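You operate a simulated robot arm through the tools that you are given. There is no shell and no other tool. Be economical: measure what you need, move in short steps, check, and stop when the job is done.

Carry out the task below with a simulated robot arm. There is one attempt and no reset: what you move stays moved.

JOB
Snug the white, blue and green bolts, then turn the cradle level.
Fine: lock the cradle first: bolts are turned only while it is locked, finger tight; free it to turn it and leave it free; the other two bolts stay.

Only the result counts: the job must be done as asked and must still hold three seconds after the hand-in. Knocking over, shifting, dropping, spilling or breaking anything else fails it.

ROBOT AND FRAMES
A 7-joint arm with a two-finger parallel gripper, fixed in place. Base frame: the origin is at the foot of the arm, x ahead of it, y to its left, z up. Units: cm, degrees, N and s.
Its first joint turns from -66.0 to 66.0 degrees. Payload 2.4 kg.
The tool frame sits at the grasp point between the pads (the TCP): z along the fingers, y along the line on which they close. The tips reach 3 cm beyond it. Largest opening 9.4 cm; finger width 2.8, thickness 1; the body of the gripper, 5 by 9.6 cm, starts 5.5 cm behind the TCP.
Orientation is told as [roll, pitch, yaw] about the base's x, y, z axes, in that order, counted from this pose: with the fingers straight down and closing along the base's y, the tool's x points along the base's -x, its y along +y and its z along -z.

CONTROLS
- The arm moves only by the tool drive_tool. Its argument "commands" is a list of rows, each a list of 3 entries, a list of its own where there are three numbers: the shift along the base's x, y, z in units of 300 mm (1.0 is 300 mm), then the turn, a rotation vector about the base's x, y, z in units of 120 degrees (1.0 is 120 degrees), then the closure, from 0 (fully open) to 1 (shut). In form: [[[x, y, z], [wx, wy, wz], hand], ...]. A call has 1 to 12 rows; each row is the pose to reach, as a shift and turn from the pose commanded when the call began. A call with a number of a shift or a turn outside -1 to 1 is refused whole. Rows are played at 5 a second. More than 5 cm and 8.6 degrees between two rows, or a gripper value outside its range, and nothing of the call is played. A pose out of reach is approached as far as the arm can. The call stops where the force on the tool passes 70 N (or 10 N more than at its start, if that is more) or the arm is blocked; 0.2 s more then pass. Each finger travels about 15.3 cm/s and halts on what it meets, pressing with about 28 N; the grip force reading is that of the motor and also rises with nothing between the fingers. The clock runs only during rows and for 0.2 s after the last one: add rows that repeat a pose to give the fingers time. It gives the time, the measured TCP pose, the force on the tool (base axes), the opening and the grip force at its end, in the units of the frame above (readings bear some noise).
- Cameras (640 x 400 px; columns grow to the right, rows downward): "scene" is fixed at [3.75, 49.44, 143.41]; the picture's right is [-0.57, -0.82, 0.00], its down [-0.47, 0.33, -0.82] and it looks along [0.67, -0.47, -0.57] (base axes); focal length 315 px, centre (320, 200). "wrist" rides on the gripper at [7.6, 1.4, -10.2] in the tool frame; the picture's right is [-0.18, 0.98, 0.00], its down [-0.75, -0.14, -0.64] and it looks along [-0.63, -0.12, 0.77] (tool axes); focal length 243 px, centre (320, 200). There is no depth. A picture from a camera that has moved, and an enlarged one, comes with that camera's place and axes in the base frame and with its lens. The place of the scene camera against the robot may be out by one fixed shift of up to 2.5 cm in any direction.
- grab_frame(camera): a new picture of that camera. The clock stands still meanwhile.
- zoom(camera, box): a new picture of the part [left, top, right, bottom] of that camera's present view, enlarged. The clock stands still meanwhile.
- hand_in(): hands the job in; it is judged then, once.

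Work in short steps. Places have to be worked out from the pictures, the camera data and where the tool is seen: move nearer, look again, correct. Check each grasp and each placing, and mend what went wrong. You have 120 turns and 68 pictures in all, those below and enlarged ones among them. Open the gripper and draw the arm clear of the work before you hand the job in, unless the task says otherwise; then end with one line.

The tools are called after ">>>" as name(argument=value, ...) on one line, values as JSON. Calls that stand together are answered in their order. drive_tool: Moves the arm, as the interface text tells. Its arguments: {"type":"object","properties":{"commands":{"type":"array","items":{"type":"array"}}},"required":["commands"]} The other tools are called the same way: grab_frame (camera) takes a picture; zoom (camera, box) takes an enlarged picture of a part of a camera's view; hand_in () hands the job in.

At the start:

```text
time: 0.0
position: [35.07, 30.56, 123.96]
ee_rot: [0.0, 0.0, -0.1]
ft_force: [0.2, 0.7, -0.4]
gripper_width: 9.41
grip_force: 0.1
```

scene: 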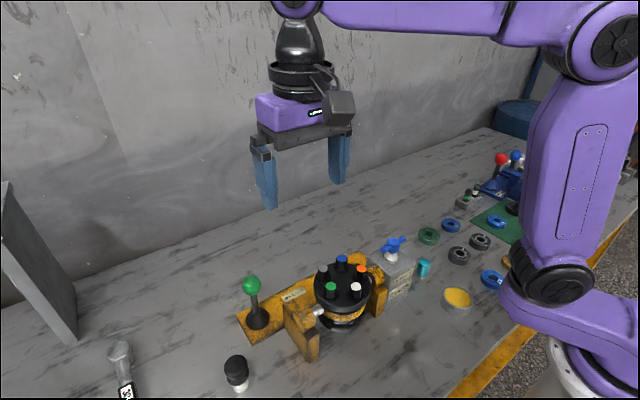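
wrist: 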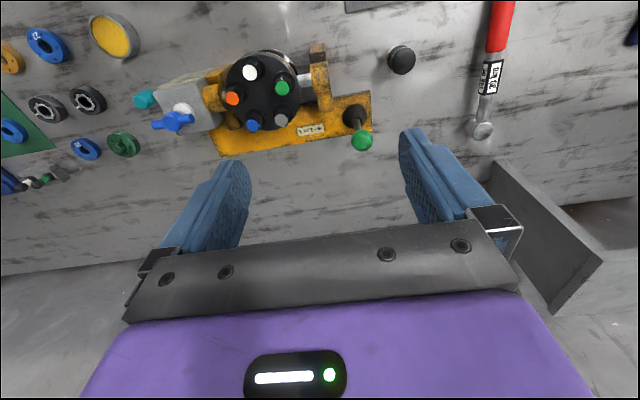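

The fixture holds a round cradle with five coloured bolts, a green-knobbed lever and a blue wing nut. I zoom in to see the parts.

>>> zoom(camera="scene", box=[220, 220, 420, 370])

>>> zoom(camera="wrist", box=[120, 20, 400, 180])

```text
2.67 times, centred on (320, 295) of scene
camera zoom: at [3.75, 49.44, 143.41], right [-0.57, -0.82, 0.0], down [-0.47, 0.33, -0.82], along [0.67, -0.47, -0.57], focal length 839 px, centre (320, -53)
```

zoom: 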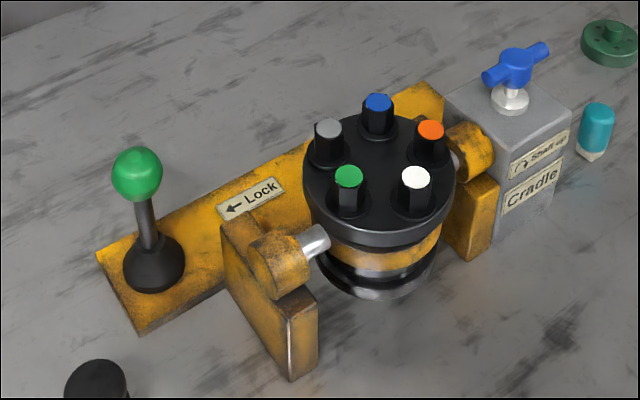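

```text
2.29 times, centred on (260, 100) of wrist
camera zoom: at [27.33, 31.9, 134.37], right [0.18, 0.98, 0.0], down [0.75, -0.14, 0.64], along [0.63, -0.12, -0.77], focal length 555 px, centre (457, 429)
```

zoom: 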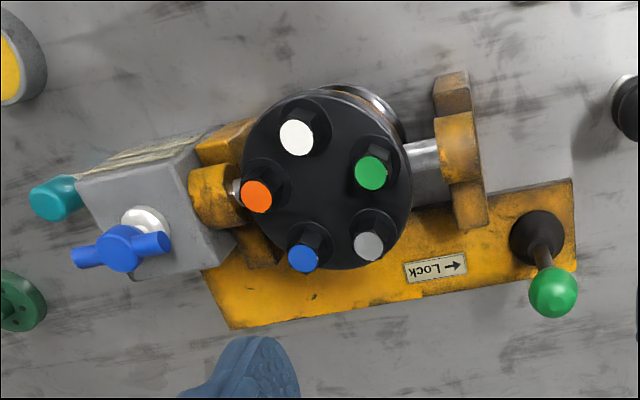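

The lever stands upright. I turn the tool so that the wrist camera looks straight down over the fixture, for a clear plan view and a second sight line.

>>> drive_tool(commands=[[[0.02, -0.05, 0], [0, 0.065, 0], 0], [[0.04, -0.1, 0], [0, 0.13, 0], 0], [[0.06, -0.15, 0], [0, 0.195, 0], 0], [[0.08, -0.2, 0], [0, 0.26, 0], 0], [[0.1, -0.25, 0], [0, 0.325, 0], 0], [[0.1, -0.25, 0], [0, 0.325, 0], 0]])

>>> grab_frame(camera="wrist")

```text
time: 1.4
position: [33.83, 23.17, 122.07]
ee_rot: [0.0, 39.1, -0.1]
ft_force: [0.5, 0.4, -0.9]
gripper_width: 9.39
grip_force: 0.0
out of reach, approached as far as the arm can: row 4, 5, 6
```

```text
63 pictures are left
camera wrist: at [34.42, 24.57, 134.98], right [0.14, 0.98, -0.12], down [0.99, -0.14, 0.02], along [0.01, -0.12, -0.99], focal length 243 px, centre (320, 200)
```

wrist: 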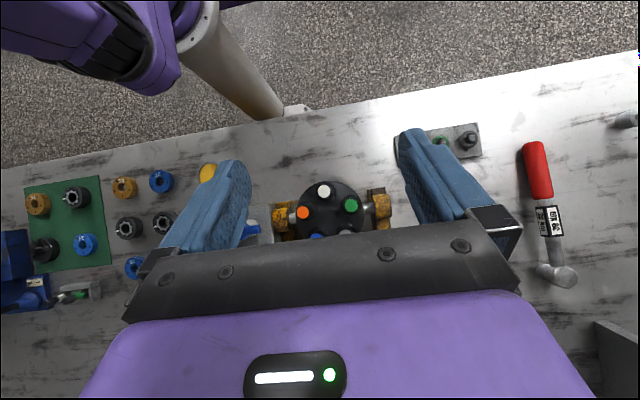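

The disc is around (36, 21, 97), with its shaft running roughly along base y. I undo the pitch and then yaw the tool so that the camera looks along the shaft from the lever side.

>>> drive_tool(commands=[[[0, 0.06, 0], [0, -0.065, 0], 0], [[0, 0.12, 0], [0, -0.13, 0], 0], [[0, 0.18, 0], [0, -0.195, 0], 0], [[0, 0.24, 0], [0, -0.26, 0], 0], [[0, 0.3, 0], [0, -0.325, 0], 0]])

>>> drive_tool(commands=[[[0, 0, -0.04], [0, 0, -0.07], 0], [[0, 0, -0.08], [0, 0, -0.14], 0], [[0, 0, -0.12], [0, 0, -0.21], 0], [[0, 0, -0.16], [0, 0, -0.28], 0], [[0, 0, -0.2], [0, 0, -0.35], 0], [[0, 0, -0.24], [0, 0, -0.42], 0], [[0, 0, -0.28], [0, 0, -0.49], 0], [[0, 0, -0.32], [0, 0, -0.56], 0], [[0, 0, -0.36], [0, 0, -0.63], 0], [[0, 0, -0.4], [0, 0, -0.7], 0], [[0, 0, -0.4], [0, 0, -0.75], 0], [[0, 0, -0.4], [0, 0, -0.75], 0]])

>>> grab_frame(camera="wrist")

```text
time: 2.6
position: [34.04, 32.23, 122.15]
ee_rot: [0.0, -0.2, -0.1]
ft_force: [-0.5, 0.7, 0.6]
gripper_width: 9.37
grip_force: 0.1
```

```text
time: 5.2
position: [34.0, 32.32, 110.17]
ee_rot: [0.0, 0.1, -90.2]
ft_force: [-0.1, -0.1, 0.3]
gripper_width: 9.4
grip_force: 0.0
```

```text
62 pictures are left
camera wrist: at [35.35, 39.88, 120.54], right [0.98, -0.19, 0.0], down [-0.14, -0.75, 0.64], along [-0.12, -0.63, -0.77], focal length 243 px, centre (320, 200)
```

wrist: 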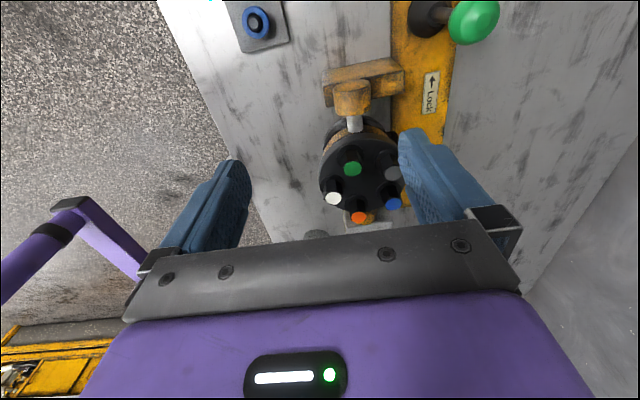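

Good angle. Zooming on the disc and lever.

>>> zoom(camera="wrist", box=[280, 0, 520, 240])

```text
1.67 times, centred on (400, 120) of wrist
camera zoom: at [35.35, 39.88, 120.54], right [0.98, -0.19, 0.0], down [-0.14, -0.75, 0.64], along [-0.12, -0.63, -0.77], focal length 404 px, centre (187, 333)
```

zoom: 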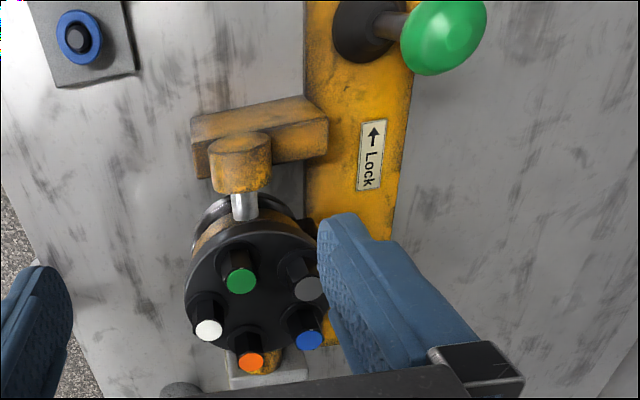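

By triangulation the bolt tops are white (33.4, 21.2), green (36.1, 24.9), grey (40.6, 23.2), blue (40.6, 18.7) and orange (36.0, 17.5), all at z≈97.7. The lever knob is near (44.2, 36.4, 102). Next I read the gearbox labels.

>>> zoom(camera="scene", box=[350, 225, 430, 305])

>>> zoom(camera="scene", box=[280, 240, 400, 340])

```text
5.00 times, centred on (390, 265) of scene
camera zoom: at [3.75, 49.44, 143.41], right [-0.57, -0.82, 0.0], down [-0.47, 0.33, -0.82], along [0.67, -0.47, -0.57], focal length 1573 px, centre (-30, -125)
```

zoom: 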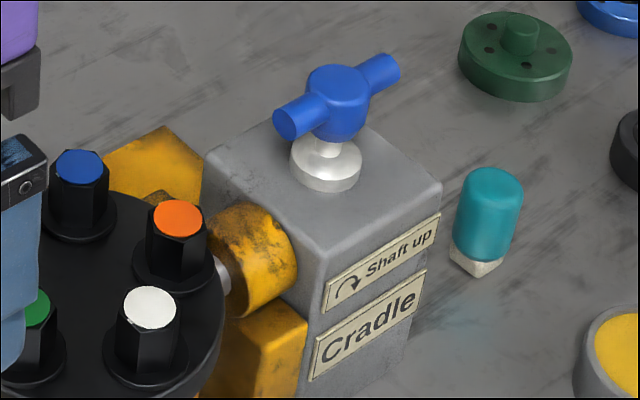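

```text
4.00 times, centred on (340, 290) of scene
camera zoom: at [3.75, 49.44, 143.41], right [-0.57, -0.82, 0.0], down [-0.47, 0.33, -0.82], along [0.67, -0.47, -0.57], focal length 1258 px, centre (240, -160)
```

zoom: 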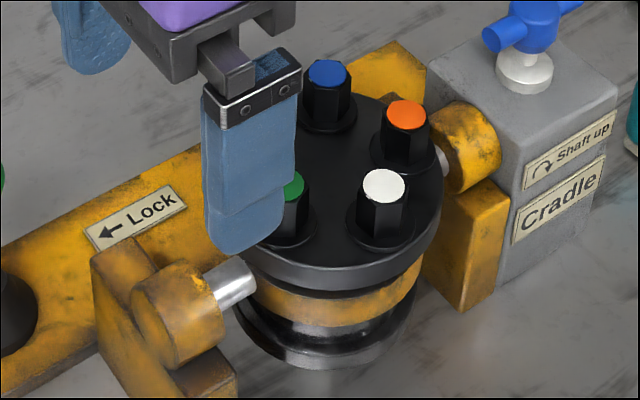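

The handle label reads "Shaft up" with a clockwise arrow. To measure the present tilt I bring the wrist camera lower, looking almost horizontally along the shaft axis.

>>> drive_tool(commands=[[[0, 0.05, 0], [-0.06, 0, 0], 0], [[0, 0.07, -0.05], [-0.12, 0, 0], 0], [[0, 0.07, -0.12], [-0.18, 0, 0], 0], [[0, 0.07, -0.2], [-0.24, 0, 0], 0], [[0, 0.07, -0.26], [-0.292, 0, 0], 0], [[0, 0.07, -0.26], [-0.292, 0, 0], 0]])

>>> grab_frame(camera="wrist")

```text
time: 6.6
position: [34.09, 34.32, 102.24]
ee_rot: [0.1, -35.1, -90.2]
ft_force: [0.0, 0.5, -0.6]
gripper_width: 9.4
grip_force: 0.1
```

```text
58 pictures are left
camera wrist: at [35.46, 46.44, 106.47], right [0.98, -0.15, 0.11], down [-0.14, -0.25, 0.96], along [-0.12, -0.96, -0.26], focal length 243 px, centre (320, 200)
```

wrist: 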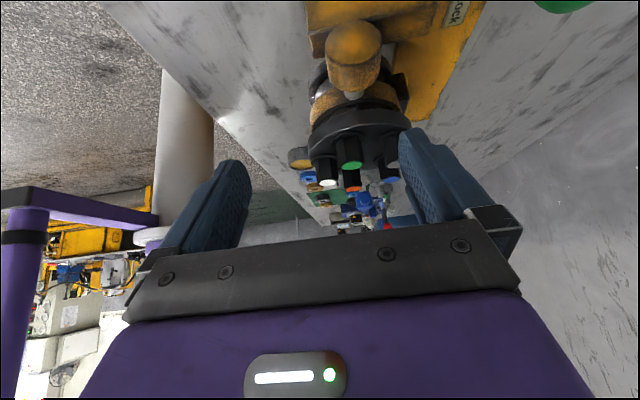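

>>> zoom(camera="wrist", box=[260, 0, 460, 220])

```text
1.82 times, centred on (360, 110) of wrist
camera zoom: at [35.46, 46.44, 106.47], right [0.98, -0.15, 0.11], down [-0.14, -0.25, 0.96], along [-0.12, -0.96, -0.26], focal length 441 px, centre (247, 364)
```

zoom: 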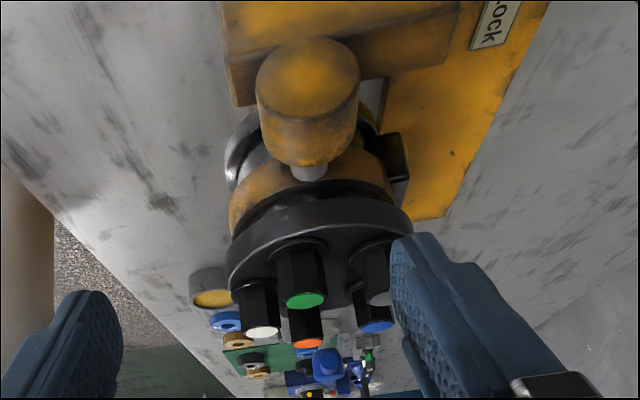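

The disc leans by a few degrees, with its +x side lower. Next is the lock lever: I straighten the tool, close the fingers and go to the -y side of the knob, above it.

>>> drive_tool(commands=[[[0, 0, 0.13], [0.03, 0, 0], 0.3], [[0, -0.03, 0.26], [0.09, 0, 0], 0.6], [[0.1, -0.1, 0.26], [0.15, 0, 0], 1], [[0.2, -0.13, 0.26], [0.21, 0, 0], 1], [[0.3, -0.14, 0.24], [0.27, 0, 0], 1], [[0.337, -0.14, 0.22], [0.292, 0, 0], 1], [[0.337, -0.14, 0.2], [0.292, 0, 0], 1]])

>>> grab_frame(camera="wrist")

```text
time: 8.2
position: [44.06, 30.32, 108.31]
ee_rot: [0.0, 0.1, -90.0]
ft_force: [0.2, 0.9, -0.1]
gripper_width: 0.0
grip_force: 27.8
```

```text
56 pictures are left
camera wrist: at [45.43, 37.82, 118.74], right [0.98, -0.18, 0.0], down [-0.14, -0.75, 0.64], along [-0.12, -0.63, -0.77], focal length 243 px, centre (320, 200)
```

wrist: 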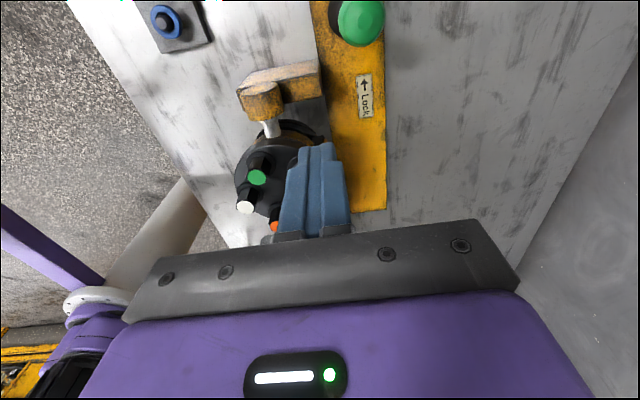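

Cross-checking four views, the plate label triangulates at z≈80.7, not 92.5. So the table sits near 80, and the lever knob is at about (48.5, 35.5, 93.2). I lower the closed fingers just to the -y side of the knob.

>>> drive_tool(commands=[[[0.148, -0.03, -0.05], [0, 0, 0], 1], [[0.148, -0.03, -0.15], [0, 0, 0], 1], [[0.148, -0.03, -0.25], [0, 0, 0], 1], [[0.148, -0.03, -0.35], [0, 0, 0], 1], [[0.148, -0.03, -0.45], [0, 0, 0], 1], [[0.148, -0.03, -0.45], [0, 0, 0], 1]])

>>> grab_frame(camera="wrist")

>>> zoom(camera="scene", box=[200, 200, 400, 350])

```text
time: 9.6
position: [48.63, 29.42, 94.81]
ee_rot: [0.0, 0.0, -90.0]
ft_force: [0.1, 0.3, 0.8]
gripper_width: 0.0
grip_force: 28.2
```

```text
55 pictures are left
camera wrist: at [49.93, 36.99, 105.19], right [0.98, -0.18, 0.0], down [-0.14, -0.75, 0.64], along [-0.12, -0.63, -0.77], focal length 243 px, centre (320, 200)
```

wrist: 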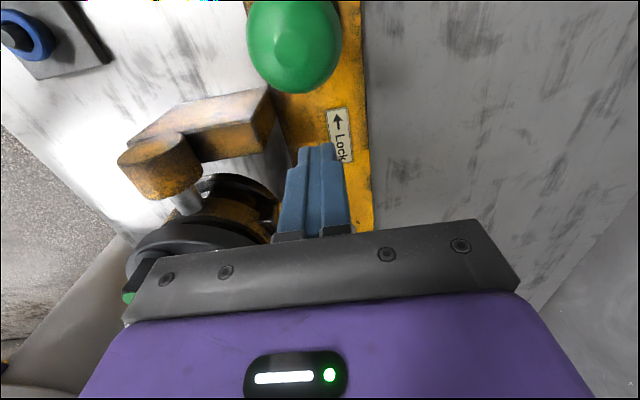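

```text
2.67 times, centred on (300, 275) of scene
camera zoom: at [3.75, 49.44, 143.41], right [-0.57, -0.82, 0.0], down [-0.47, 0.33, -0.82], along [0.67, -0.47, -0.57], focal length 839 px, centre (373, 0)
```

zoom: 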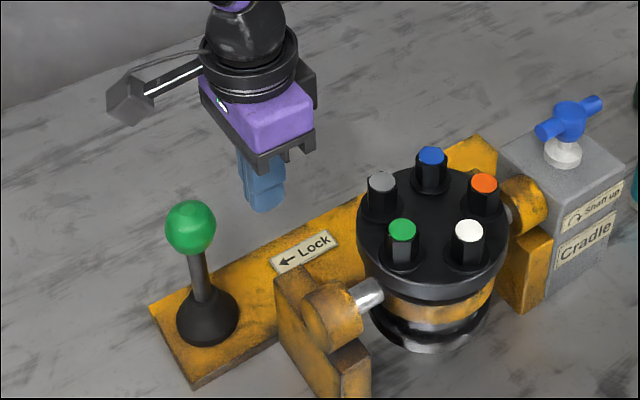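

Knob confirmed at (48.6, 35.7, 93). I push it slowly toward +y along the Lock arrow.

>>> drive_tool(commands=[[[0, 0.05, -0.02], [0, 0, 0], 1], [[0, 0.09, -0.02], [0, 0, 0], 1], [[0, 0.11, -0.02], [0, 0, 0], 1], [[0, 0.13, -0.02], [0, 0, 0], 1], [[0, 0.15, -0.02], [0, 0, 0], 1], [[0, 0.17, -0.02], [0, 0, 0], 1], [[0, 0.19, -0.02], [0, 0, 0], 1], [[0, 0.21, -0.025], [0, 0, 0], 1], [[0, 0.23, -0.03], [0, 0, 0], 1]])

>>> zoom(camera="scene", box=[200, 200, 400, 350])

```text
time: 11.6
position: [48.6, 36.19, 93.87]
ee_rot: [0.0, 0.0, -90.0]
ft_force: [0.0, -0.1, 0.2]
gripper_width: 0.01
grip_force: 28.3
```

```text
2.67 times, centred on (300, 275) of scene
camera zoom: at [3.75, 49.44, 143.41], right [-0.57, -0.82, 0.0], down [-0.47, 0.33, -0.82], along [0.67, -0.47, -0.57], focal length 839 px, centre (373, 0)
```

zoom: 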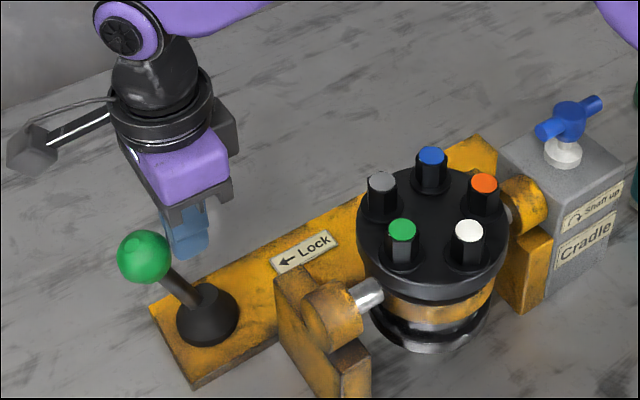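

The lever has swung over. I push a little further to check that it is at its stop.

>>> drive_tool(commands=[[[0, 0.03, -0.02], [0, 0, 0], 1], [[0, 0.06, -0.03], [0, 0, 0], 1], [[0, 0.08, -0.04], [0, 0, 0], 1], [[0, 0.1, -0.05], [0, 0, 0], 1]])

>>> zoom(camera="scene", box=[200, 200, 400, 350])

```text
time: 12.6
position: [48.85, 38.23, 92.67]
ee_rot: [-0.5, -0.8, -90.6]
ft_force: [-13.8, -51.7, 30.0]
gripper_width: 0.0
grip_force: 28.2
```

```text
2.67 times, centred on (300, 275) of scene
camera zoom: at [3.67, 49.26, 143.47], right [-0.57, -0.82, 0.0], down [-0.47, 0.33, -0.82], along [0.67, -0.47, -0.57], focal length 839 px, centre (373, 0)
```

zoom: 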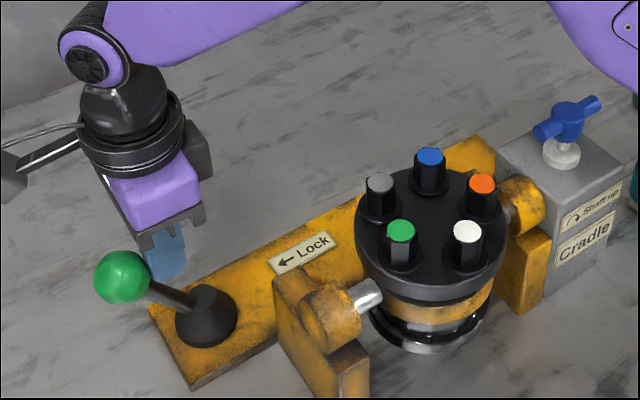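

The lever is hard against its stop (about 52 N), so it is locked. I back off, rise and move above the disc to inspect the bolts closely.

>>> drive_tool(commands=[[[0, -0.1, 0.03], [0, 0, 0], 1], [[0, -0.18, 0.15], [0, 0, 0], 1], [[0, -0.2, 0.3], [0, 0, 0], 1], [[-0.05, -0.25, 0.45], [0, 0, 0], 0.6], [[-0.15, -0.35, 0.45], [0, 0, 0], 0.3], [[-0.25, -0.45, 0.45], [0, 0, 0], 0], [[-0.35, -0.55, 0.45], [0, 0, 0], 0], [[-0.4, -0.6, 0.43], [0, 0, 0], 0], [[-0.4, -0.6, 0.43], [0, 0, 0], 0]])

>>> grab_frame(camera="wrist")

```text
time: 14.6
position: [36.43, 21.03, 105.29]
ee_rot: [-0.1, 0.0, -90.1]
ft_force: [0.4, -0.3, 0.6]
gripper_width: 9.4
grip_force: 0.1
```

```text
51 pictures are left
camera wrist: at [37.82, 28.66, 115.63], right [0.98, -0.18, 0.0], down [-0.14, -0.75, 0.64], along [-0.12, -0.63, -0.77], focal length 243 px, centre (320, 200)
```

wrist: 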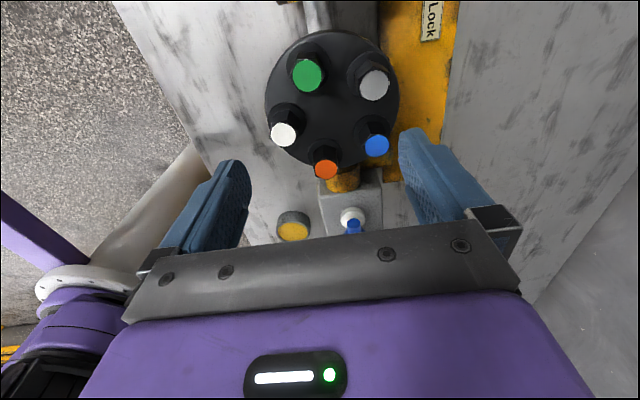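

>>> zoom(camera="wrist", box=[250, 20, 410, 190])

```text
2.35 times, centred on (330, 105) of wrist
camera zoom: at [37.82, 28.66, 115.63], right [0.98, -0.18, 0.0], down [-0.14, -0.75, 0.64], along [-0.12, -0.63, -0.77], focal length 571 px, centre (296, 424)
```

zoom: 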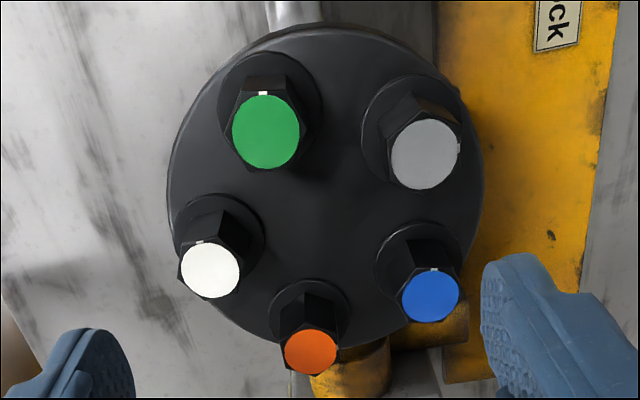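

The loose heads carry white index marks pointing about +y. Before gripping I want the tilt measured properly, so I take a near-horizontal look along the shaft.

>>> drive_tool(commands=[[[0, 0.07, 0.02], [-0.06, 0, 0], 0], [[0, 0.14, 0.02], [-0.12, 0, 0], 0], [[0, 0.21, 0.02], [-0.18, 0, 0], 0], [[0, 0.28, 0.0], [-0.24, 0, 0], 0], [[0, 0.35, -0.05], [-0.3, 0, 0], 0], [[0, 0.42, -0.1], [-0.36, 0, 0], 0], [[0, 0.47, -0.16], [-0.42, 0, 0], 0], [[0, 0.47, -0.17], [-0.48, 0, 0], 0], [[0, 0.47, -0.17], [-0.508, 0, 0], 0], [[0, 0.47, -0.17], [-0.508, 0, 0], 0]])

>>> grab_frame(camera="wrist")

```text
time: 16.8
position: [36.56, 35.31, 100.23]
ee_rot: [0.0, -61.0, -90.0]
ft_force: [0.0, -0.2, -0.1]
gripper_width: 9.39
grip_force: 0.2
```

```text
49 pictures are left
camera wrist: at [37.9, 47.94, 98.73], right [0.98, -0.09, 0.16], down [-0.14, 0.2, 0.97], along [-0.12, -0.98, 0.18], focal length 243 px, centre (320, 200)
```

wrist: 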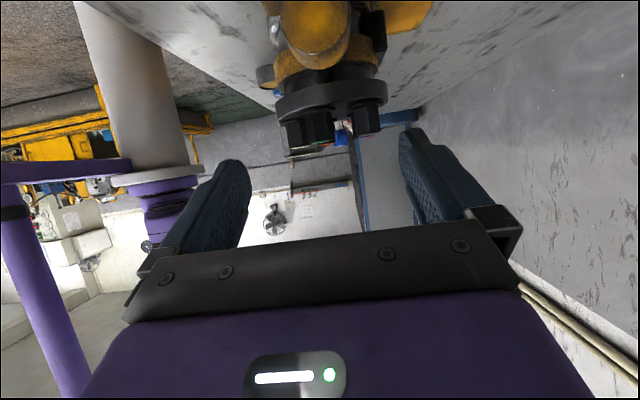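

>>> zoom(camera="wrist", box=[240, 0, 440, 160])

```text
2.50 times, centred on (340, 80) of wrist
camera zoom: at [37.9, 47.94, 98.73], right [0.98, -0.09, 0.16], down [-0.14, 0.2, 0.97], along [-0.12, -0.98, 0.18], focal length 606 px, centre (270, 500)
```

zoom: 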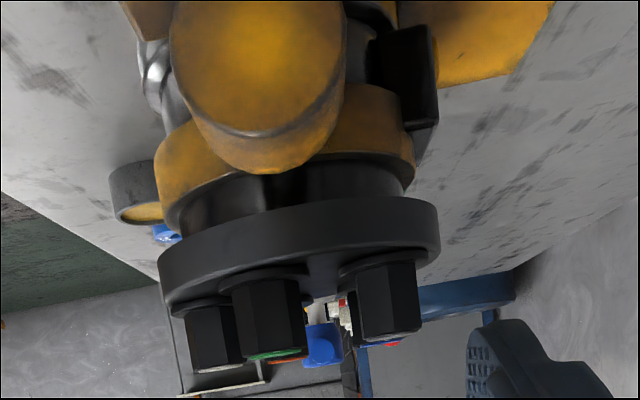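

The disc is level to about 1°, so "level" may refer to the unit's shaft. I look at the body underneath and at the trunnion ends.

>>> zoom(camera="scene", box=[300, 280, 390, 350])

>>> drive_tool(commands=[[[0, 0, -0.1], [0, 0, 0], 0], [[0, 0, -0.2], [0, 0, 0], 0], [[0, 0.05, -0.25], [0, 0, 0], 0], [[0, 0.05, -0.25], [0, 0, 0], 0]])

>>> grab_frame(camera="wrist")

```text
5.71 times, centred on (345, 315) of scene
camera zoom: at [3.75, 49.44, 143.41], right [-0.57, -0.82, 0.0], down [-0.47, 0.33, -0.82], along [0.67, -0.47, -0.57], focal length 1798 px, centre (177, -457)
```

zoom: 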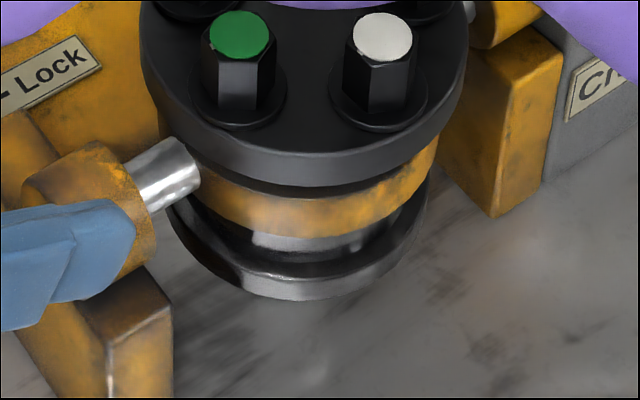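

```text
time: 17.8
position: [36.49, 36.84, 92.86]
ee_rot: [0.0, -60.9, -90.1]
ft_force: [0.3, -0.1, 0.3]
gripper_width: 9.4
grip_force: 0.0
```

```text
46 pictures are left
camera wrist: at [37.88, 49.49, 91.32], right [0.98, -0.09, 0.16], down [-0.14, 0.2, 0.97], along [-0.12, -0.98, 0.18], focal length 243 px, centre (320, 200)
```

wrist: 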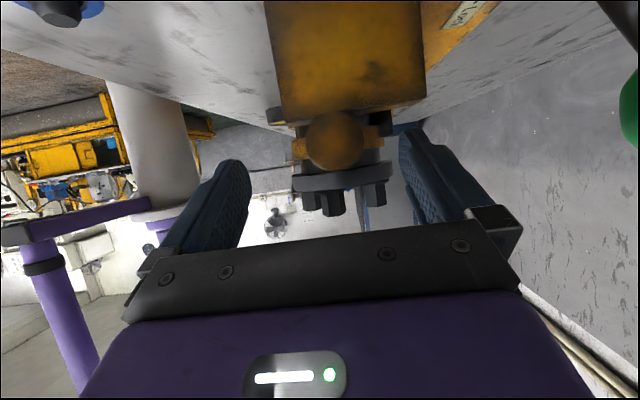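

The disc is level within measurement error, and I'll revisit "level" after the bolts. I straighten the tool and rise over the green bolt.

>>> drive_tool(commands=[[[0, 0, 0.12], [0, 0, 0], 0], [[0, 0, 0.24], [0.06, 0, 0], 0], [[0, 0, 0.36], [0.12, 0, 0], 0], [[0, -0.03, 0.47], [0.18, 0, 0], 0], [[0, -0.1, 0.5], [0.24, 0, 0], 0], [[0, -0.17, 0.5], [0.3, 0, 0], 0], [[0, -0.24, 0.5], [0.36, 0, 0], 0], [[0, -0.31, 0.48], [0.42, 0, 0], 0], [[0, -0.38, 0.46], [0.48, 0, 0], 0], [[-0.01, -0.4, 0.44], [0.508, 0, 0], 0], [[-0.01, -0.4, 0.44], [0.508, 0, 0], 0]])

>>> drive_tool(commands=[[[0, 0, 0], [0, 0, 0.07], 0], [[0, 0, 0], [0, 0, 0.14], 0], [[0, 0, 0], [0, 0, 0.21], 0], [[0, 0, 0], [0, 0, 0.28], 0], [[0, 0, 0], [0, 0, 0.35], 0], [[0, 0, 0], [0, 0, 0.42], 0], [[0, 0, 0], [0, 0, 0.49], 0], [[0, 0, 0], [0, 0, 0.56], 0], [[0, 0, 0], [0, 0, 0.63], 0], [[0, 0, 0], [0, 0, 0.667], 0]])

>>> drive_tool(commands=[[[0, 0, 0], [0, 0, 0.07], 0], [[0, 0, 0], [0, 0, 0.14], 0], [[0, 0, 0], [0, 0, 0.21], 0], [[0, 0, 0], [0, 0, 0.28], 0], [[0, 0, 0], [0, 0, 0.35], 0], [[0, 0, 0], [0, 0, 0.42], 0], [[0, 0, 0], [0, 0, 0.5], 0], [[0, 0, 0], [0, 0, 0.5], 0]])

```text
time: 20.2
position: [36.21, 24.83, 105.89]
ee_rot: [0.0, 0.1, -90.2]
ft_force: [-0.2, 0.4, 0.5]
gripper_width: 9.41
grip_force: 0.0
```

```text
time: 22.4
position: [36.27, 24.84, 105.91]
ee_rot: [0.0, 0.0, -9.9]
ft_force: [0.3, -0.1, -0.1]
gripper_width: 9.39
grip_force: 0.1
```

```text
refused: row 7 steps farther than a row can; nothing moved
```

Yaw now -10° as wanted. I test how far the positive yaw goes.

>>> drive_tool(commands=[[[0, 0, 0], [0, 0, 0.07], 0], [[0, 0, 0], [0, 0, 0.14], 0], [[0, 0, 0], [0, 0, 0.21], 0], [[0, 0, 0], [0, 0, 0.28], 0], [[0, 0, 0], [0, 0, 0.35], 0], [[0, 0, 0], [0, 0, 0.42], 0], [[0, 0, 0], [0, 0, 0.49], 0], [[0, 0, 0], [0, 0, 0.56], 0], [[0, 0, 0], [0, 0, 0.63], 0], [[0, 0, 0], [0, 0, 0.7], 0], [[0, 0, 0], [0, 0, 0.77], 0], [[0, 0, 0], [0, 0, 0.84], 0]])

>>> grab_frame(camera="wrist")

```text
time: 25.0
position: [36.3, 24.55, 105.79]
ee_rot: [0.1, 0.0, 90.9]
ft_force: [0.0, 0.3, 0.3]
gripper_width: 9.38
grip_force: 0.2
```

```text
45 pictures are left
camera wrist: at [34.9, 17.08, 116.3], right [-0.99, 0.17, 0.0], down [0.13, 0.76, 0.64], along [0.11, 0.63, -0.77], focal length 243 px, centre (320, 200)
```

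wrist: 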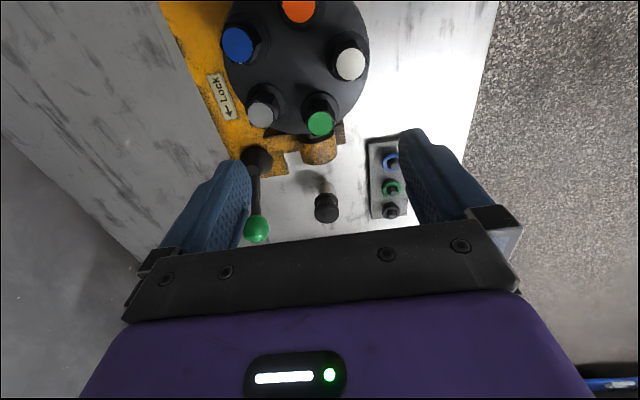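

Yaw reaches ±90°, so about 140° of turn per grip is possible. I go to yaw 50° (hex flats), part-close to about 3.6 cm and lower over the green head.

>>> drive_tool(commands=[[[0, 0, 0], [0, 0, -0.07], 0.62], [[0, 0, 0], [0, 0, -0.14], 0.62], [[0, 0.005, 0], [0, 0, -0.21], 0.62], [[0, 0.005, 0], [0, 0, -0.28], 0.62], [[0, 0.005, 0], [0, 0, -0.341], 0.62], [[0, 0.005, -0.08], [0, 0, -0.341], 0.62], [[0, 0.005, -0.14], [0, 0, -0.341], 0.62], [[0, 0.005, -0.14], [0, 0, -0.341], 0.62]])

>>> zoom(camera="scene", box=[280, 230, 400, 330])

>>> grab_frame(camera="wrist")

```text
time: 26.8
position: [36.38, 24.82, 101.88]
ee_rot: [0.0, 0.0, 49.8]
ft_force: [0.0, 0.3, 0.0]
gripper_width: 3.55
grip_force: 0.1
```

```text
4.00 times, centred on (340, 280) of scene
camera zoom: at [3.75, 49.44, 143.41], right [-0.57, -0.82, 0.0], down [-0.47, 0.33, -0.82], along [0.67, -0.47, -0.57], focal length 1258 px, centre (240, -120)
```

zoom: 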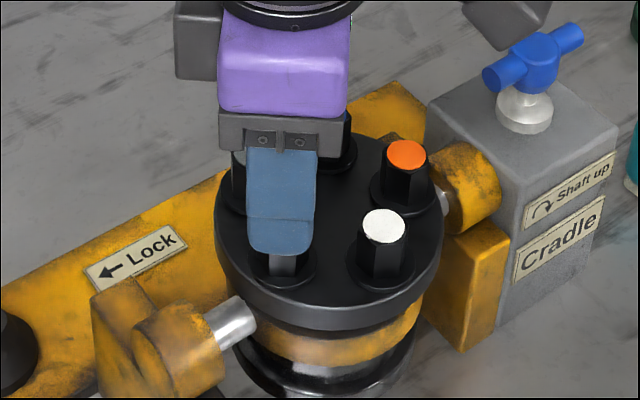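

```text
43 pictures are left
camera wrist: at [30.15, 19.92, 112.17], right [-0.63, 0.77, 0.0], down [0.59, 0.49, 0.64], along [0.5, 0.41, -0.77], focal length 243 px, centre (320, 200)
```

wrist: 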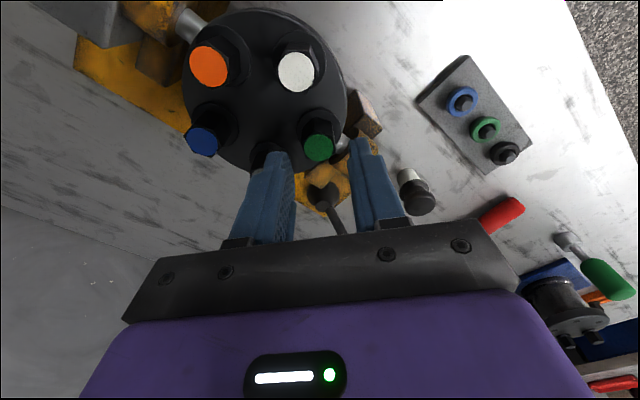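

Green head is at (36.2, 24.7), centred between the tips. I descend 3 cm and close.

>>> drive_tool(commands=[[[-0.005, -0.003, -0.05], [0, 0, 0], 0.62], [[-0.005, -0.003, -0.1], [0, 0, 0], 0.62], [[-0.005, -0.003, -0.1], [0, 0, 0], 1], [[-0.005, -0.003, -0.1], [0, 0, 0], 1], [[-0.005, -0.003, -0.1], [0, 0, 0], 1]])

>>> zoom(camera="wrist", box=[180, 0, 460, 200])

```text
time: 28.0
position: [36.16, 24.69, 98.88]
ee_rot: [-0.1, -0.1, 49.8]
ft_force: [7.3, -17.8, 18.3]
gripper_width: 2.15
grip_force: 45.3
```

```text
2.00 times, centred on (320, 100) of wrist
camera zoom: at [30.05, 19.73, 109.2], right [-0.63, 0.78, 0.0], down [0.59, 0.48, 0.64], along [0.5, 0.41, -0.77], focal length 485 px, centre (320, 400)
```

zoom: 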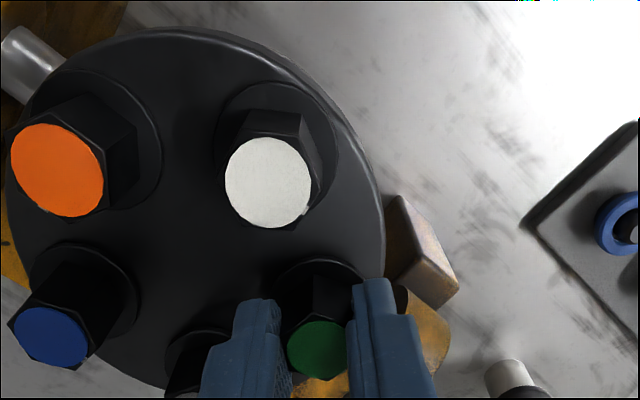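

Gripped (2.15 cm) with a small side load. I nudge to relieve it and start turning clockwise, checking the yaw reached.

>>> drive_tool(commands=[[[0.004, -0.003, 0], [0, 0, 0], 1], [[0.004, -0.003, 0], [0, 0, -0.06], 1], [[0.004, -0.003, 0], [0, 0, -0.12], 1], [[0.004, -0.003, 0], [0, 0, -0.18], 1], [[0.004, -0.003, 0], [0, 0, -0.24], 1], [[0.004, -0.003, 0], [0, 0, -0.24], 1]])

>>> zoom(camera="wrist", box=[180, 0, 460, 200])

```text
time: 29.4
position: [36.27, 24.79, 98.79]
ee_rot: [0.0, 0.1, 21.0]
ft_force: [-5.4, -12.3, 35.6]
gripper_width: 2.16
grip_force: 44.7
```

```text
2.00 times, centred on (320, 100) of wrist
camera zoom: at [28.43, 23.29, 109.18], right [-0.18, 0.98, 0.0], down [0.75, 0.14, 0.64], along [0.63, 0.12, -0.77], focal length 485 px, centre (320, 400)
```

zoom: 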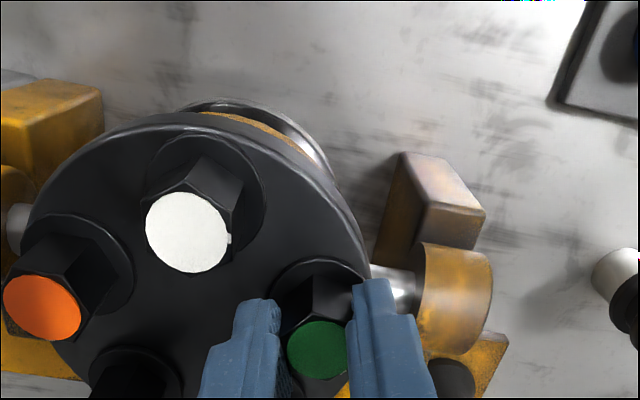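

The head turns with me (yaw 21°), but there is an upward force of 36 N, so the tips probably touch the washer. I raise 2–3 mm and continue.

>>> drive_tool(commands=[[[0, 0, 0.008], [0, 0, 0], 1], [[0, 0, 0.008], [0, 0, -0.05], 1], [[0, 0, 0.008], [0, 0, -0.1], 1], [[0, 0, 0.008], [0, 0, -0.15], 1], [[0, 0, 0.008], [0, 0, -0.2], 1], [[0, 0, 0.008], [0, 0, -0.2], 1]])

```text
time: 30.8
position: [36.19, 24.86, 98.91]
ee_rot: [-0.1, 0.2, -3.0]
ft_force: [-2.7, 4.1, -37.4]
gripper_width: 2.13
grip_force: 45.3
```

The z-force is now downward (stiff grip), so I halve the lift and continue to about yaw -50°.

>>> drive_tool(commands=[[[0, 0, -0.004], [0, 0, 0], 1], [[0, 0, -0.004], [0, 0, -0.05], 1], [[0, 0, -0.004], [0, 0, -0.1], 1], [[0, 0, -0.004], [0, 0, -0.15], 1], [[0, 0, -0.004], [0, 0, -0.2], 1], [[0, 0, -0.004], [0, 0, -0.25], 1], [[0, 0, -0.004], [0, 0, -0.3], 1], [[0, 0, -0.004], [0, 0, -0.35], 1], [[0, 0, -0.004], [0, 0, -0.4], 1], [[0, 0, -0.004], [0, 0, -0.4], 1]])

>>> zoom(camera="wrist", box=[180, 0, 460, 200])

```text
time: 33.0
position: [36.39, 24.69, 98.9]
ee_rot: [0.0, -0.1, -51.1]
ft_force: [-9.6, -1.4, 12.9]
gripper_width: 2.31
grip_force: 45.4
```

```text
2.00 times, centred on (320, 100) of wrist
camera zoom: at [32.57, 31.47, 109.3], right [0.88, 0.47, 0.0], down [0.36, -0.67, 0.64], along [0.31, -0.57, -0.77], focal length 485 px, centre (320, 400)
```

zoom: 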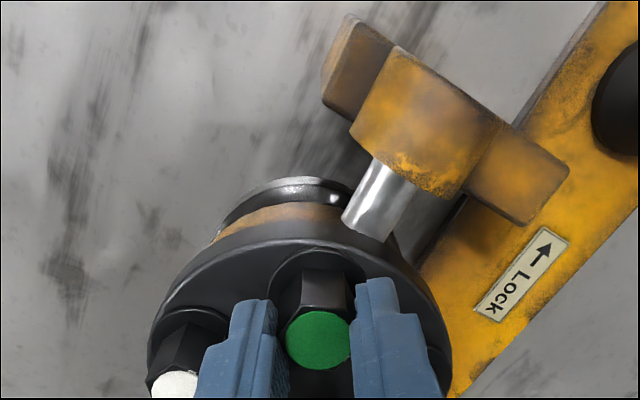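

The width grew to 2.31 cm, so the fingers began to ride over the hex: the bolt has seated. I open, rise and check the index mark.

>>> drive_tool(commands=[[[0, 0, 0], [0, 0, 0], 0.62], [[0, 0, 0], [0, 0, 0], 0.62], [[0, 0, 0.05], [0, 0, 0], 0.62], [[0, 0, 0.15], [0, 0, 0], 0.62], [[0, 0, 0.15], [0, 0, 0], 0.62]])

>>> zoom(camera="wrist", box=[200, 20, 440, 200])

```text
time: 34.2
position: [36.3, 24.76, 103.45]
ee_rot: [0.1, 0.0, -50.9]
ft_force: [0.3, 0.3, -0.2]
gripper_width: 3.56
grip_force: 0.1
```

```text
2.22 times, centred on (320, 110) of wrist
camera zoom: at [32.43, 31.53, 113.72], right [0.88, 0.48, 0.0], down [0.37, -0.67, 0.64], along [0.31, -0.56, -0.77], focal length 539 px, centre (320, 400)
```

zoom: 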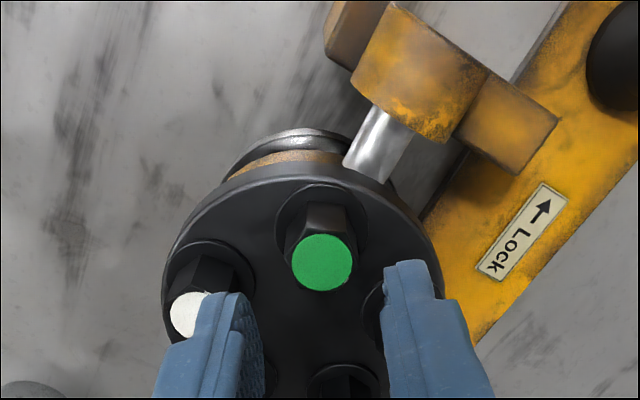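

The mark isn't visible from this side. I swing the yaw back to about +62°, which suits the white bolt, and look at green from the other side.

>>> drive_tool(commands=[[[0, 0, 0.05], [0, 0, 0.07], 0.5], [[0, 0, 0.08], [0, 0, 0.14], 0.3], [[0, 0, 0.08], [0, 0, 0.21], 0], [[0, 0, 0.08], [0, 0, 0.28], 0], [[0, 0, 0.08], [0, 0, 0.35], 0], [[0, 0, 0.08], [0, 0, 0.42], 0], [[0, 0, 0.08], [0, 0, 0.49], 0], [[0, 0, 0.08], [0, 0, 0.56], 0], [[0, 0, 0.08], [0, 0, 0.63], 0], [[0, 0, 0.08], [0, 0, 0.7], 0], [[0, 0, 0.08], [0, 0, 0.77], 0], [[0, 0, 0.08], [0, 0, 0.84], 0]])

>>> drive_tool(commands=[[[0.02, 0, 0], [0, 0, 0.05], 0], [[0.02, 0, 0], [0, 0, 0.102], 0], [[0.02, 0, 0], [0, 0, 0.102], 0]])

>>> zoom(camera="wrist", box=[180, 0, 460, 190])

```text
time: 36.8
position: [36.27, 24.69, 105.83]
ee_rot: [-0.1, 0.0, 50.1]
ft_force: [0.2, -0.5, 0.6]
gripper_width: 9.4
grip_force: 0.1
```

```text
time: 37.6
position: [36.92, 24.79, 105.87]
ee_rot: [0.0, 0.0, 62.2]
ft_force: [0.4, 0.5, 0.2]
gripper_width: 9.41
grip_force: 0.0
```

```text
2.11 times, centred on (320, 95) of wrist
camera zoom: at [32.01, 18.65, 116.18], right [-0.78, 0.62, 0.0], down [0.48, 0.6, 0.64], along [0.4, 0.5, -0.77], focal length 511 px, centre (320, 421)
```

zoom: 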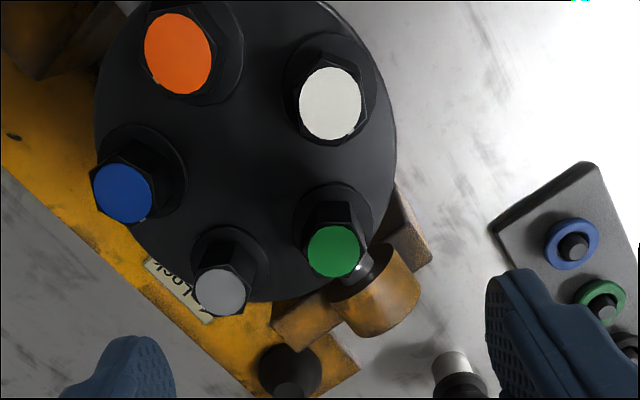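

>>> zoom(camera="wrist", box=[260, 70, 360, 150])

>>> zoom(camera="scene", box=[310, 250, 390, 310])

```text
5.00 times, centred on (310, 110) of wrist
camera zoom: at [32.01, 18.65, 116.18], right [-0.78, 0.62, 0.0], down [0.48, 0.6, 0.64], along [0.4, 0.5, -0.77], focal length 1213 px, centre (370, 650)
```

zoom: 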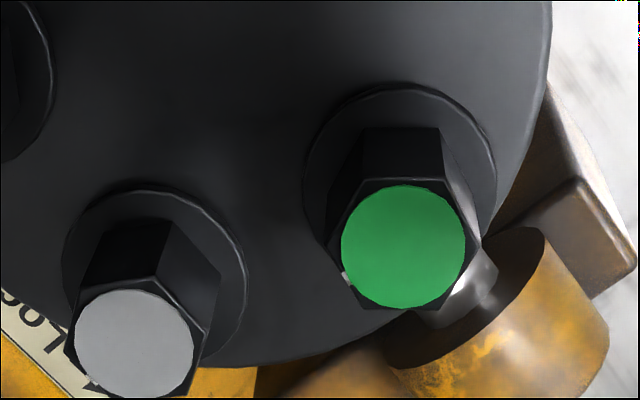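

```text
6.67 times, centred on (350, 280) of scene
camera zoom: at [3.75, 49.44, 143.41], right [-0.57, -0.82, 0.0], down [-0.47, 0.33, -0.82], along [0.67, -0.47, -0.57], focal length 2097 px, centre (120, -333)
```

zoom: 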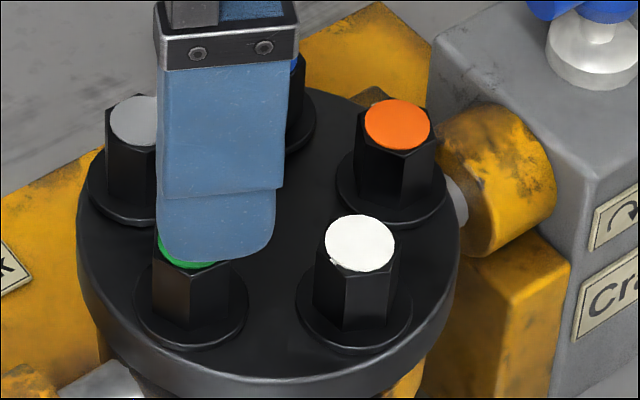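

Green's mark went from azimuth 80° to about -10°: it turned 90° and then seated. Next I position over the white bolt at (33.45, 21.1), yaw 62°.

>>> drive_tool(commands=[[[-0.06, -0.06, 0], [0, 0, 0], 0.4], [[-0.115, -0.123, 0], [0, 0, 0], 0.62], [[-0.115, -0.123, -0.07], [0, 0, 0], 0.62], [[-0.115, -0.123, -0.12], [0, 0, 0], 0.62], [[-0.115, -0.123, -0.12], [0, 0, 0], 0.62]])

>>> zoom(camera="wrist", box=[200, 20, 440, 200])

```text
time: 38.8
position: [33.42, 21.02, 102.41]
ee_rot: [-0.1, 0.0, 62.1]
ft_force: [0.2, 0.5, 0.7]
gripper_width: 3.56
grip_force: 0.0
```

```text
2.22 times, centred on (320, 110) of wrist
camera zoom: at [28.56, 15.02, 112.68], right [-0.78, 0.62, 0.0], down [0.48, 0.6, 0.64], along [0.4, 0.5, -0.77], focal length 539 px, centre (320, 400)
```

zoom: 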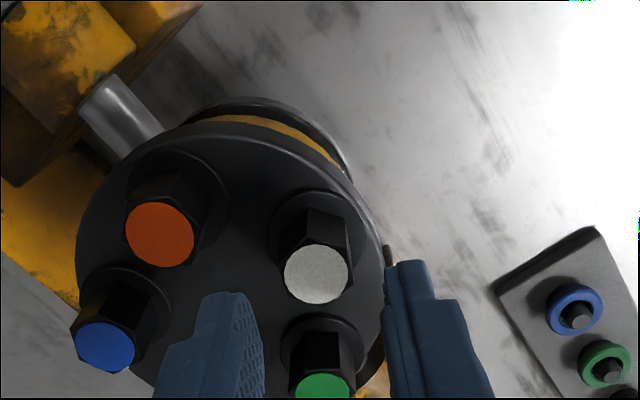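

White is centred between the tips. I descend and grip.

>>> drive_tool(commands=[[[-0.002, -0.003, -0.06], [0, 0, 0], 0.62], [[-0.002, -0.003, -0.112], [0, 0, 0], 0.62], [[-0.002, -0.003, -0.112], [0, 0, 0], 1], [[-0.002, -0.003, -0.112], [0, 0, 0], 1], [[-0.002, -0.003, -0.112], [0, 0, 0], 1]])

```text
time: 40.0
position: [33.5, 21.0, 98.82]
ee_rot: [-0.1, -0.2, 62.1]
ft_force: [3.6, -9.6, 12.5]
gripper_width: 2.15
grip_force: 44.6
```

Gripped at 2.15 cm. Turning clockwise about 80°.

>>> drive_tool(commands=[[[0, 0, 0.001], [0, 0, -0.06], 1], [[0, 0, 0.001], [0, 0, -0.12], 1], [[0, 0, 0.001], [0, 0, -0.18], 1], [[0, 0, 0.001], [0, 0, -0.24], 1], [[0, 0, 0.001], [0, 0, -0.3], 1], [[0, 0, 0.001], [0, 0, -0.36], 1], [[0, 0, 0.001], [0, 0, -0.42], 1], [[0, 0, 0.001], [0, 0, -0.48], 1], [[0, 0, 0.001], [0, 0, -0.54], 1], [[0, 0, 0.001], [0, 0, -0.6], 1], [[0, 0, 0.001], [0, 0, -0.65], 1], [[0, 0, 0.001], [0, 0, -0.65], 1]])

```text
time: 42.6
position: [33.31, 21.09, 98.77]
ee_rot: [0.0, -0.1, -16.0]
ft_force: [11.9, -5.9, -2.5]
gripper_width: 2.14
grip_force: 45.1
```

Still moving with the head (2.14 cm wide). I continue in small steps to feel for the stop.

>>> drive_tool(commands=[[[0, 0, 0], [0, 0, -0.04], 1], [[0, 0, 0], [0, 0, -0.08], 1], [[0, 0, 0], [0, 0, -0.12], 1], [[0, 0, 0], [0, 0, -0.12], 1]])

```text
time: 43.6
position: [33.32, 20.98, 98.85]
ee_rot: [0.0, 0.0, -30.4]
ft_force: [13.9, 1.7, -25.9]
gripper_width: 2.14
grip_force: 44.9
```

>>> drive_tool(commands=[[[0, 0, -0.001], [0, 0, -0.04], 1], [[0, 0, -0.001], [0, 0, -0.08], 1], [[0, 0, -0.001], [0, 0, -0.08], 1]])

```text
time: 44.4
position: [33.38, 21.0, 98.78]
ee_rot: [-0.1, 0.0, -39.9]
ft_force: [8.8, -2.0, -12.9]
gripper_width: 2.18
grip_force: 45.0
```

>>> drive_tool(commands=[[[0, 0, 0], [0, 0, -0.04], 1], [[0, 0, 0], [0, 0, -0.08], 1], [[0, 0, 0], [0, 0, -0.08], 1]])

```text
time: 45.2
position: [33.31, 21.05, 98.77]
ee_rot: [0.1, 0.1, -49.6]
ft_force: [0.8, 6.8, -9.1]
gripper_width: 2.26
grip_force: 44.9
```

The width climbs to 2.26 cm, so the white bolt is seated. I release, rise and swing to the blue bolt with yaw about 52°.

>>> drive_tool(commands=[[[0, 0, 0], [0, 0, 0], 0.62], [[0, 0, 0], [0, 0, 0], 0.62], [[0, 0, 0.1], [0, 0, 0], 0.62], [[0, 0, 0.2], [0, 0, 0], 0.62], [[0, 0, 0.23], [0, 0, 0], 0.62]])

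>>> drive_tool(commands=[[[0.02, 0, 0], [0, 0, 0.0708], 0.62], [[0.05, -0.01, 0], [0, 0, 0.1416], 0.62], [[0.08, -0.02, 0], [0, 0, 0.2124], 0.62], [[0.11, -0.03, 0], [0, 0, 0.2832], 0.62], [[0.14, -0.04, 0], [0, 0, 0.354], 0.62], [[0.17, -0.05, 0], [0, 0, 0.4248], 0.62], [[0.2, -0.06, 0], [0, 0, 0.4956], 0.62], [[0.22, -0.07, 0], [0, 0, 0.5664], 0.62], [[0.243, -0.08, 0], [0, 0, 0.6372], 0.62], [[0.243, -0.08, 0], [0, 0, 0.708], 0.62], [[0.243, -0.08, 0], [0, 0, 0.7788], 0.62], [[0.243, -0.08, 0], [0, 0, 0.848], 0.62]])

>>> drive_tool(commands=[[[0, 0, -0.06], [0, 0, 0], 0.62], [[0, 0, -0.1], [0, 0, 0], 0.62], [[0, 0, -0.1], [0, 0, 0], 0.62]])

>>> zoom(camera="wrist", box=[200, 20, 440, 200])

```text
time: 46.4
position: [33.32, 20.99, 105.81]
ee_rot: [0.0, -0.1, -49.5]
ft_force: [-1.1, 0.1, -0.8]
gripper_width: 3.56
grip_force: 0.1
```

```text
time: 49.0
position: [40.62, 18.39, 105.77]
ee_rot: [0.0, 0.0, 52.4]
ft_force: [0.1, -0.1, -0.3]
gripper_width: 3.59
grip_force: 0.2
```

```text
time: 49.8
position: [40.54, 18.4, 102.76]
ee_rot: [0.0, 0.0, 52.3]
ft_force: [0.1, 0.3, 0.9]
gripper_width: 3.56
grip_force: 0.0
```

```text
2.22 times, centred on (320, 110) of wrist
camera zoom: at [34.79, 13.35, 113.11], right [-0.66, 0.75, 0.0], down [0.57, 0.51, 0.64], along [0.48, 0.43, -0.77], focal length 539 px, centre (320, 400)
```

zoom: 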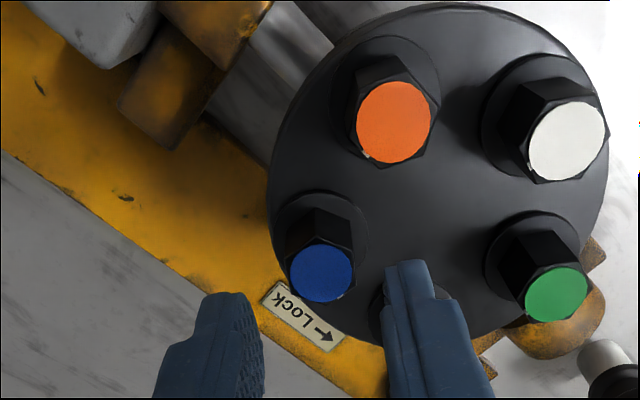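

Blue is at (40.56, 18.55). I shift 1.5 mm in y, descend and grip.

>>> drive_tool(commands=[[[0.001, 0.005, -0.07], [0, 0, 0], 0.62], [[0.001, 0.005, -0.128], [0, 0, 0], 0.62], [[0.001, 0.005, -0.128], [0, 0, 0], 1], [[0.001, 0.005, -0.128], [0, 0, 0], 1], [[0.001, 0.005, -0.128], [0, 0, 0], 1]])

>>> drive_tool(commands=[[[0, 0, 0], [0, 0, -0.06], 1], [[0, 0, 0], [0, 0, -0.12], 1], [[0, 0, 0], [0, 0, -0.18], 1], [[0, 0, 0], [0, 0, -0.24], 1], [[0, 0, 0], [0, 0, -0.3], 1], [[0, 0, 0], [0, 0, -0.36], 1], [[0, 0, 0], [0, 0, -0.42], 1], [[0, 0, 0], [0, 0, -0.48], 1], [[0, 0, 0], [0, 0, -0.54], 1], [[0, 0, 0], [0, 0, -0.6], 1], [[0, 0, 0], [0, 0, -0.65], 1], [[0, 0, 0], [0, 0, -0.65], 1]])

```text
time: 51.0
position: [40.71, 18.77, 98.9]
ee_rot: [-0.1, -0.1, 52.3]
ft_force: [4.1, -1.8, 16.0]
gripper_width: 2.14
grip_force: 44.9
```

```text
time: 53.6
position: [40.87, 18.59, 98.89]
ee_rot: [0.0, -0.1, -25.9]
ft_force: [15.3, -19.0, 21.5]
gripper_width: 2.15
grip_force: 45.1
```

Turned 78° with no slip yet. Continuing in small steps.

>>> drive_tool(commands=[[[0.002, -0.003, 0], [0, 0, -0.05], 1], [[0.002, -0.003, 0], [0, 0, -0.1], 1], [[0.002, -0.003, 0], [0, 0, -0.1], 1]])

>>> drive_tool(commands=[[[0, 0, 0], [0, 0, -0.04], 1], [[0, 0, 0], [0, 0, -0.08], 1], [[0, 0, 0], [0, 0, -0.08], 1]])

```text
time: 54.4
position: [40.86, 18.61, 98.76]
ee_rot: [-0.1, -0.1, -37.7]
ft_force: [14.3, -15.6, 14.9]
gripper_width: 2.15
grip_force: 45.4
```

```text
time: 55.2
position: [40.71, 18.68, 98.82]
ee_rot: [0.0, 0.0, -47.3]
ft_force: [8.4, -7.9, 10.4]
gripper_width: 2.27
grip_force: 44.6
```

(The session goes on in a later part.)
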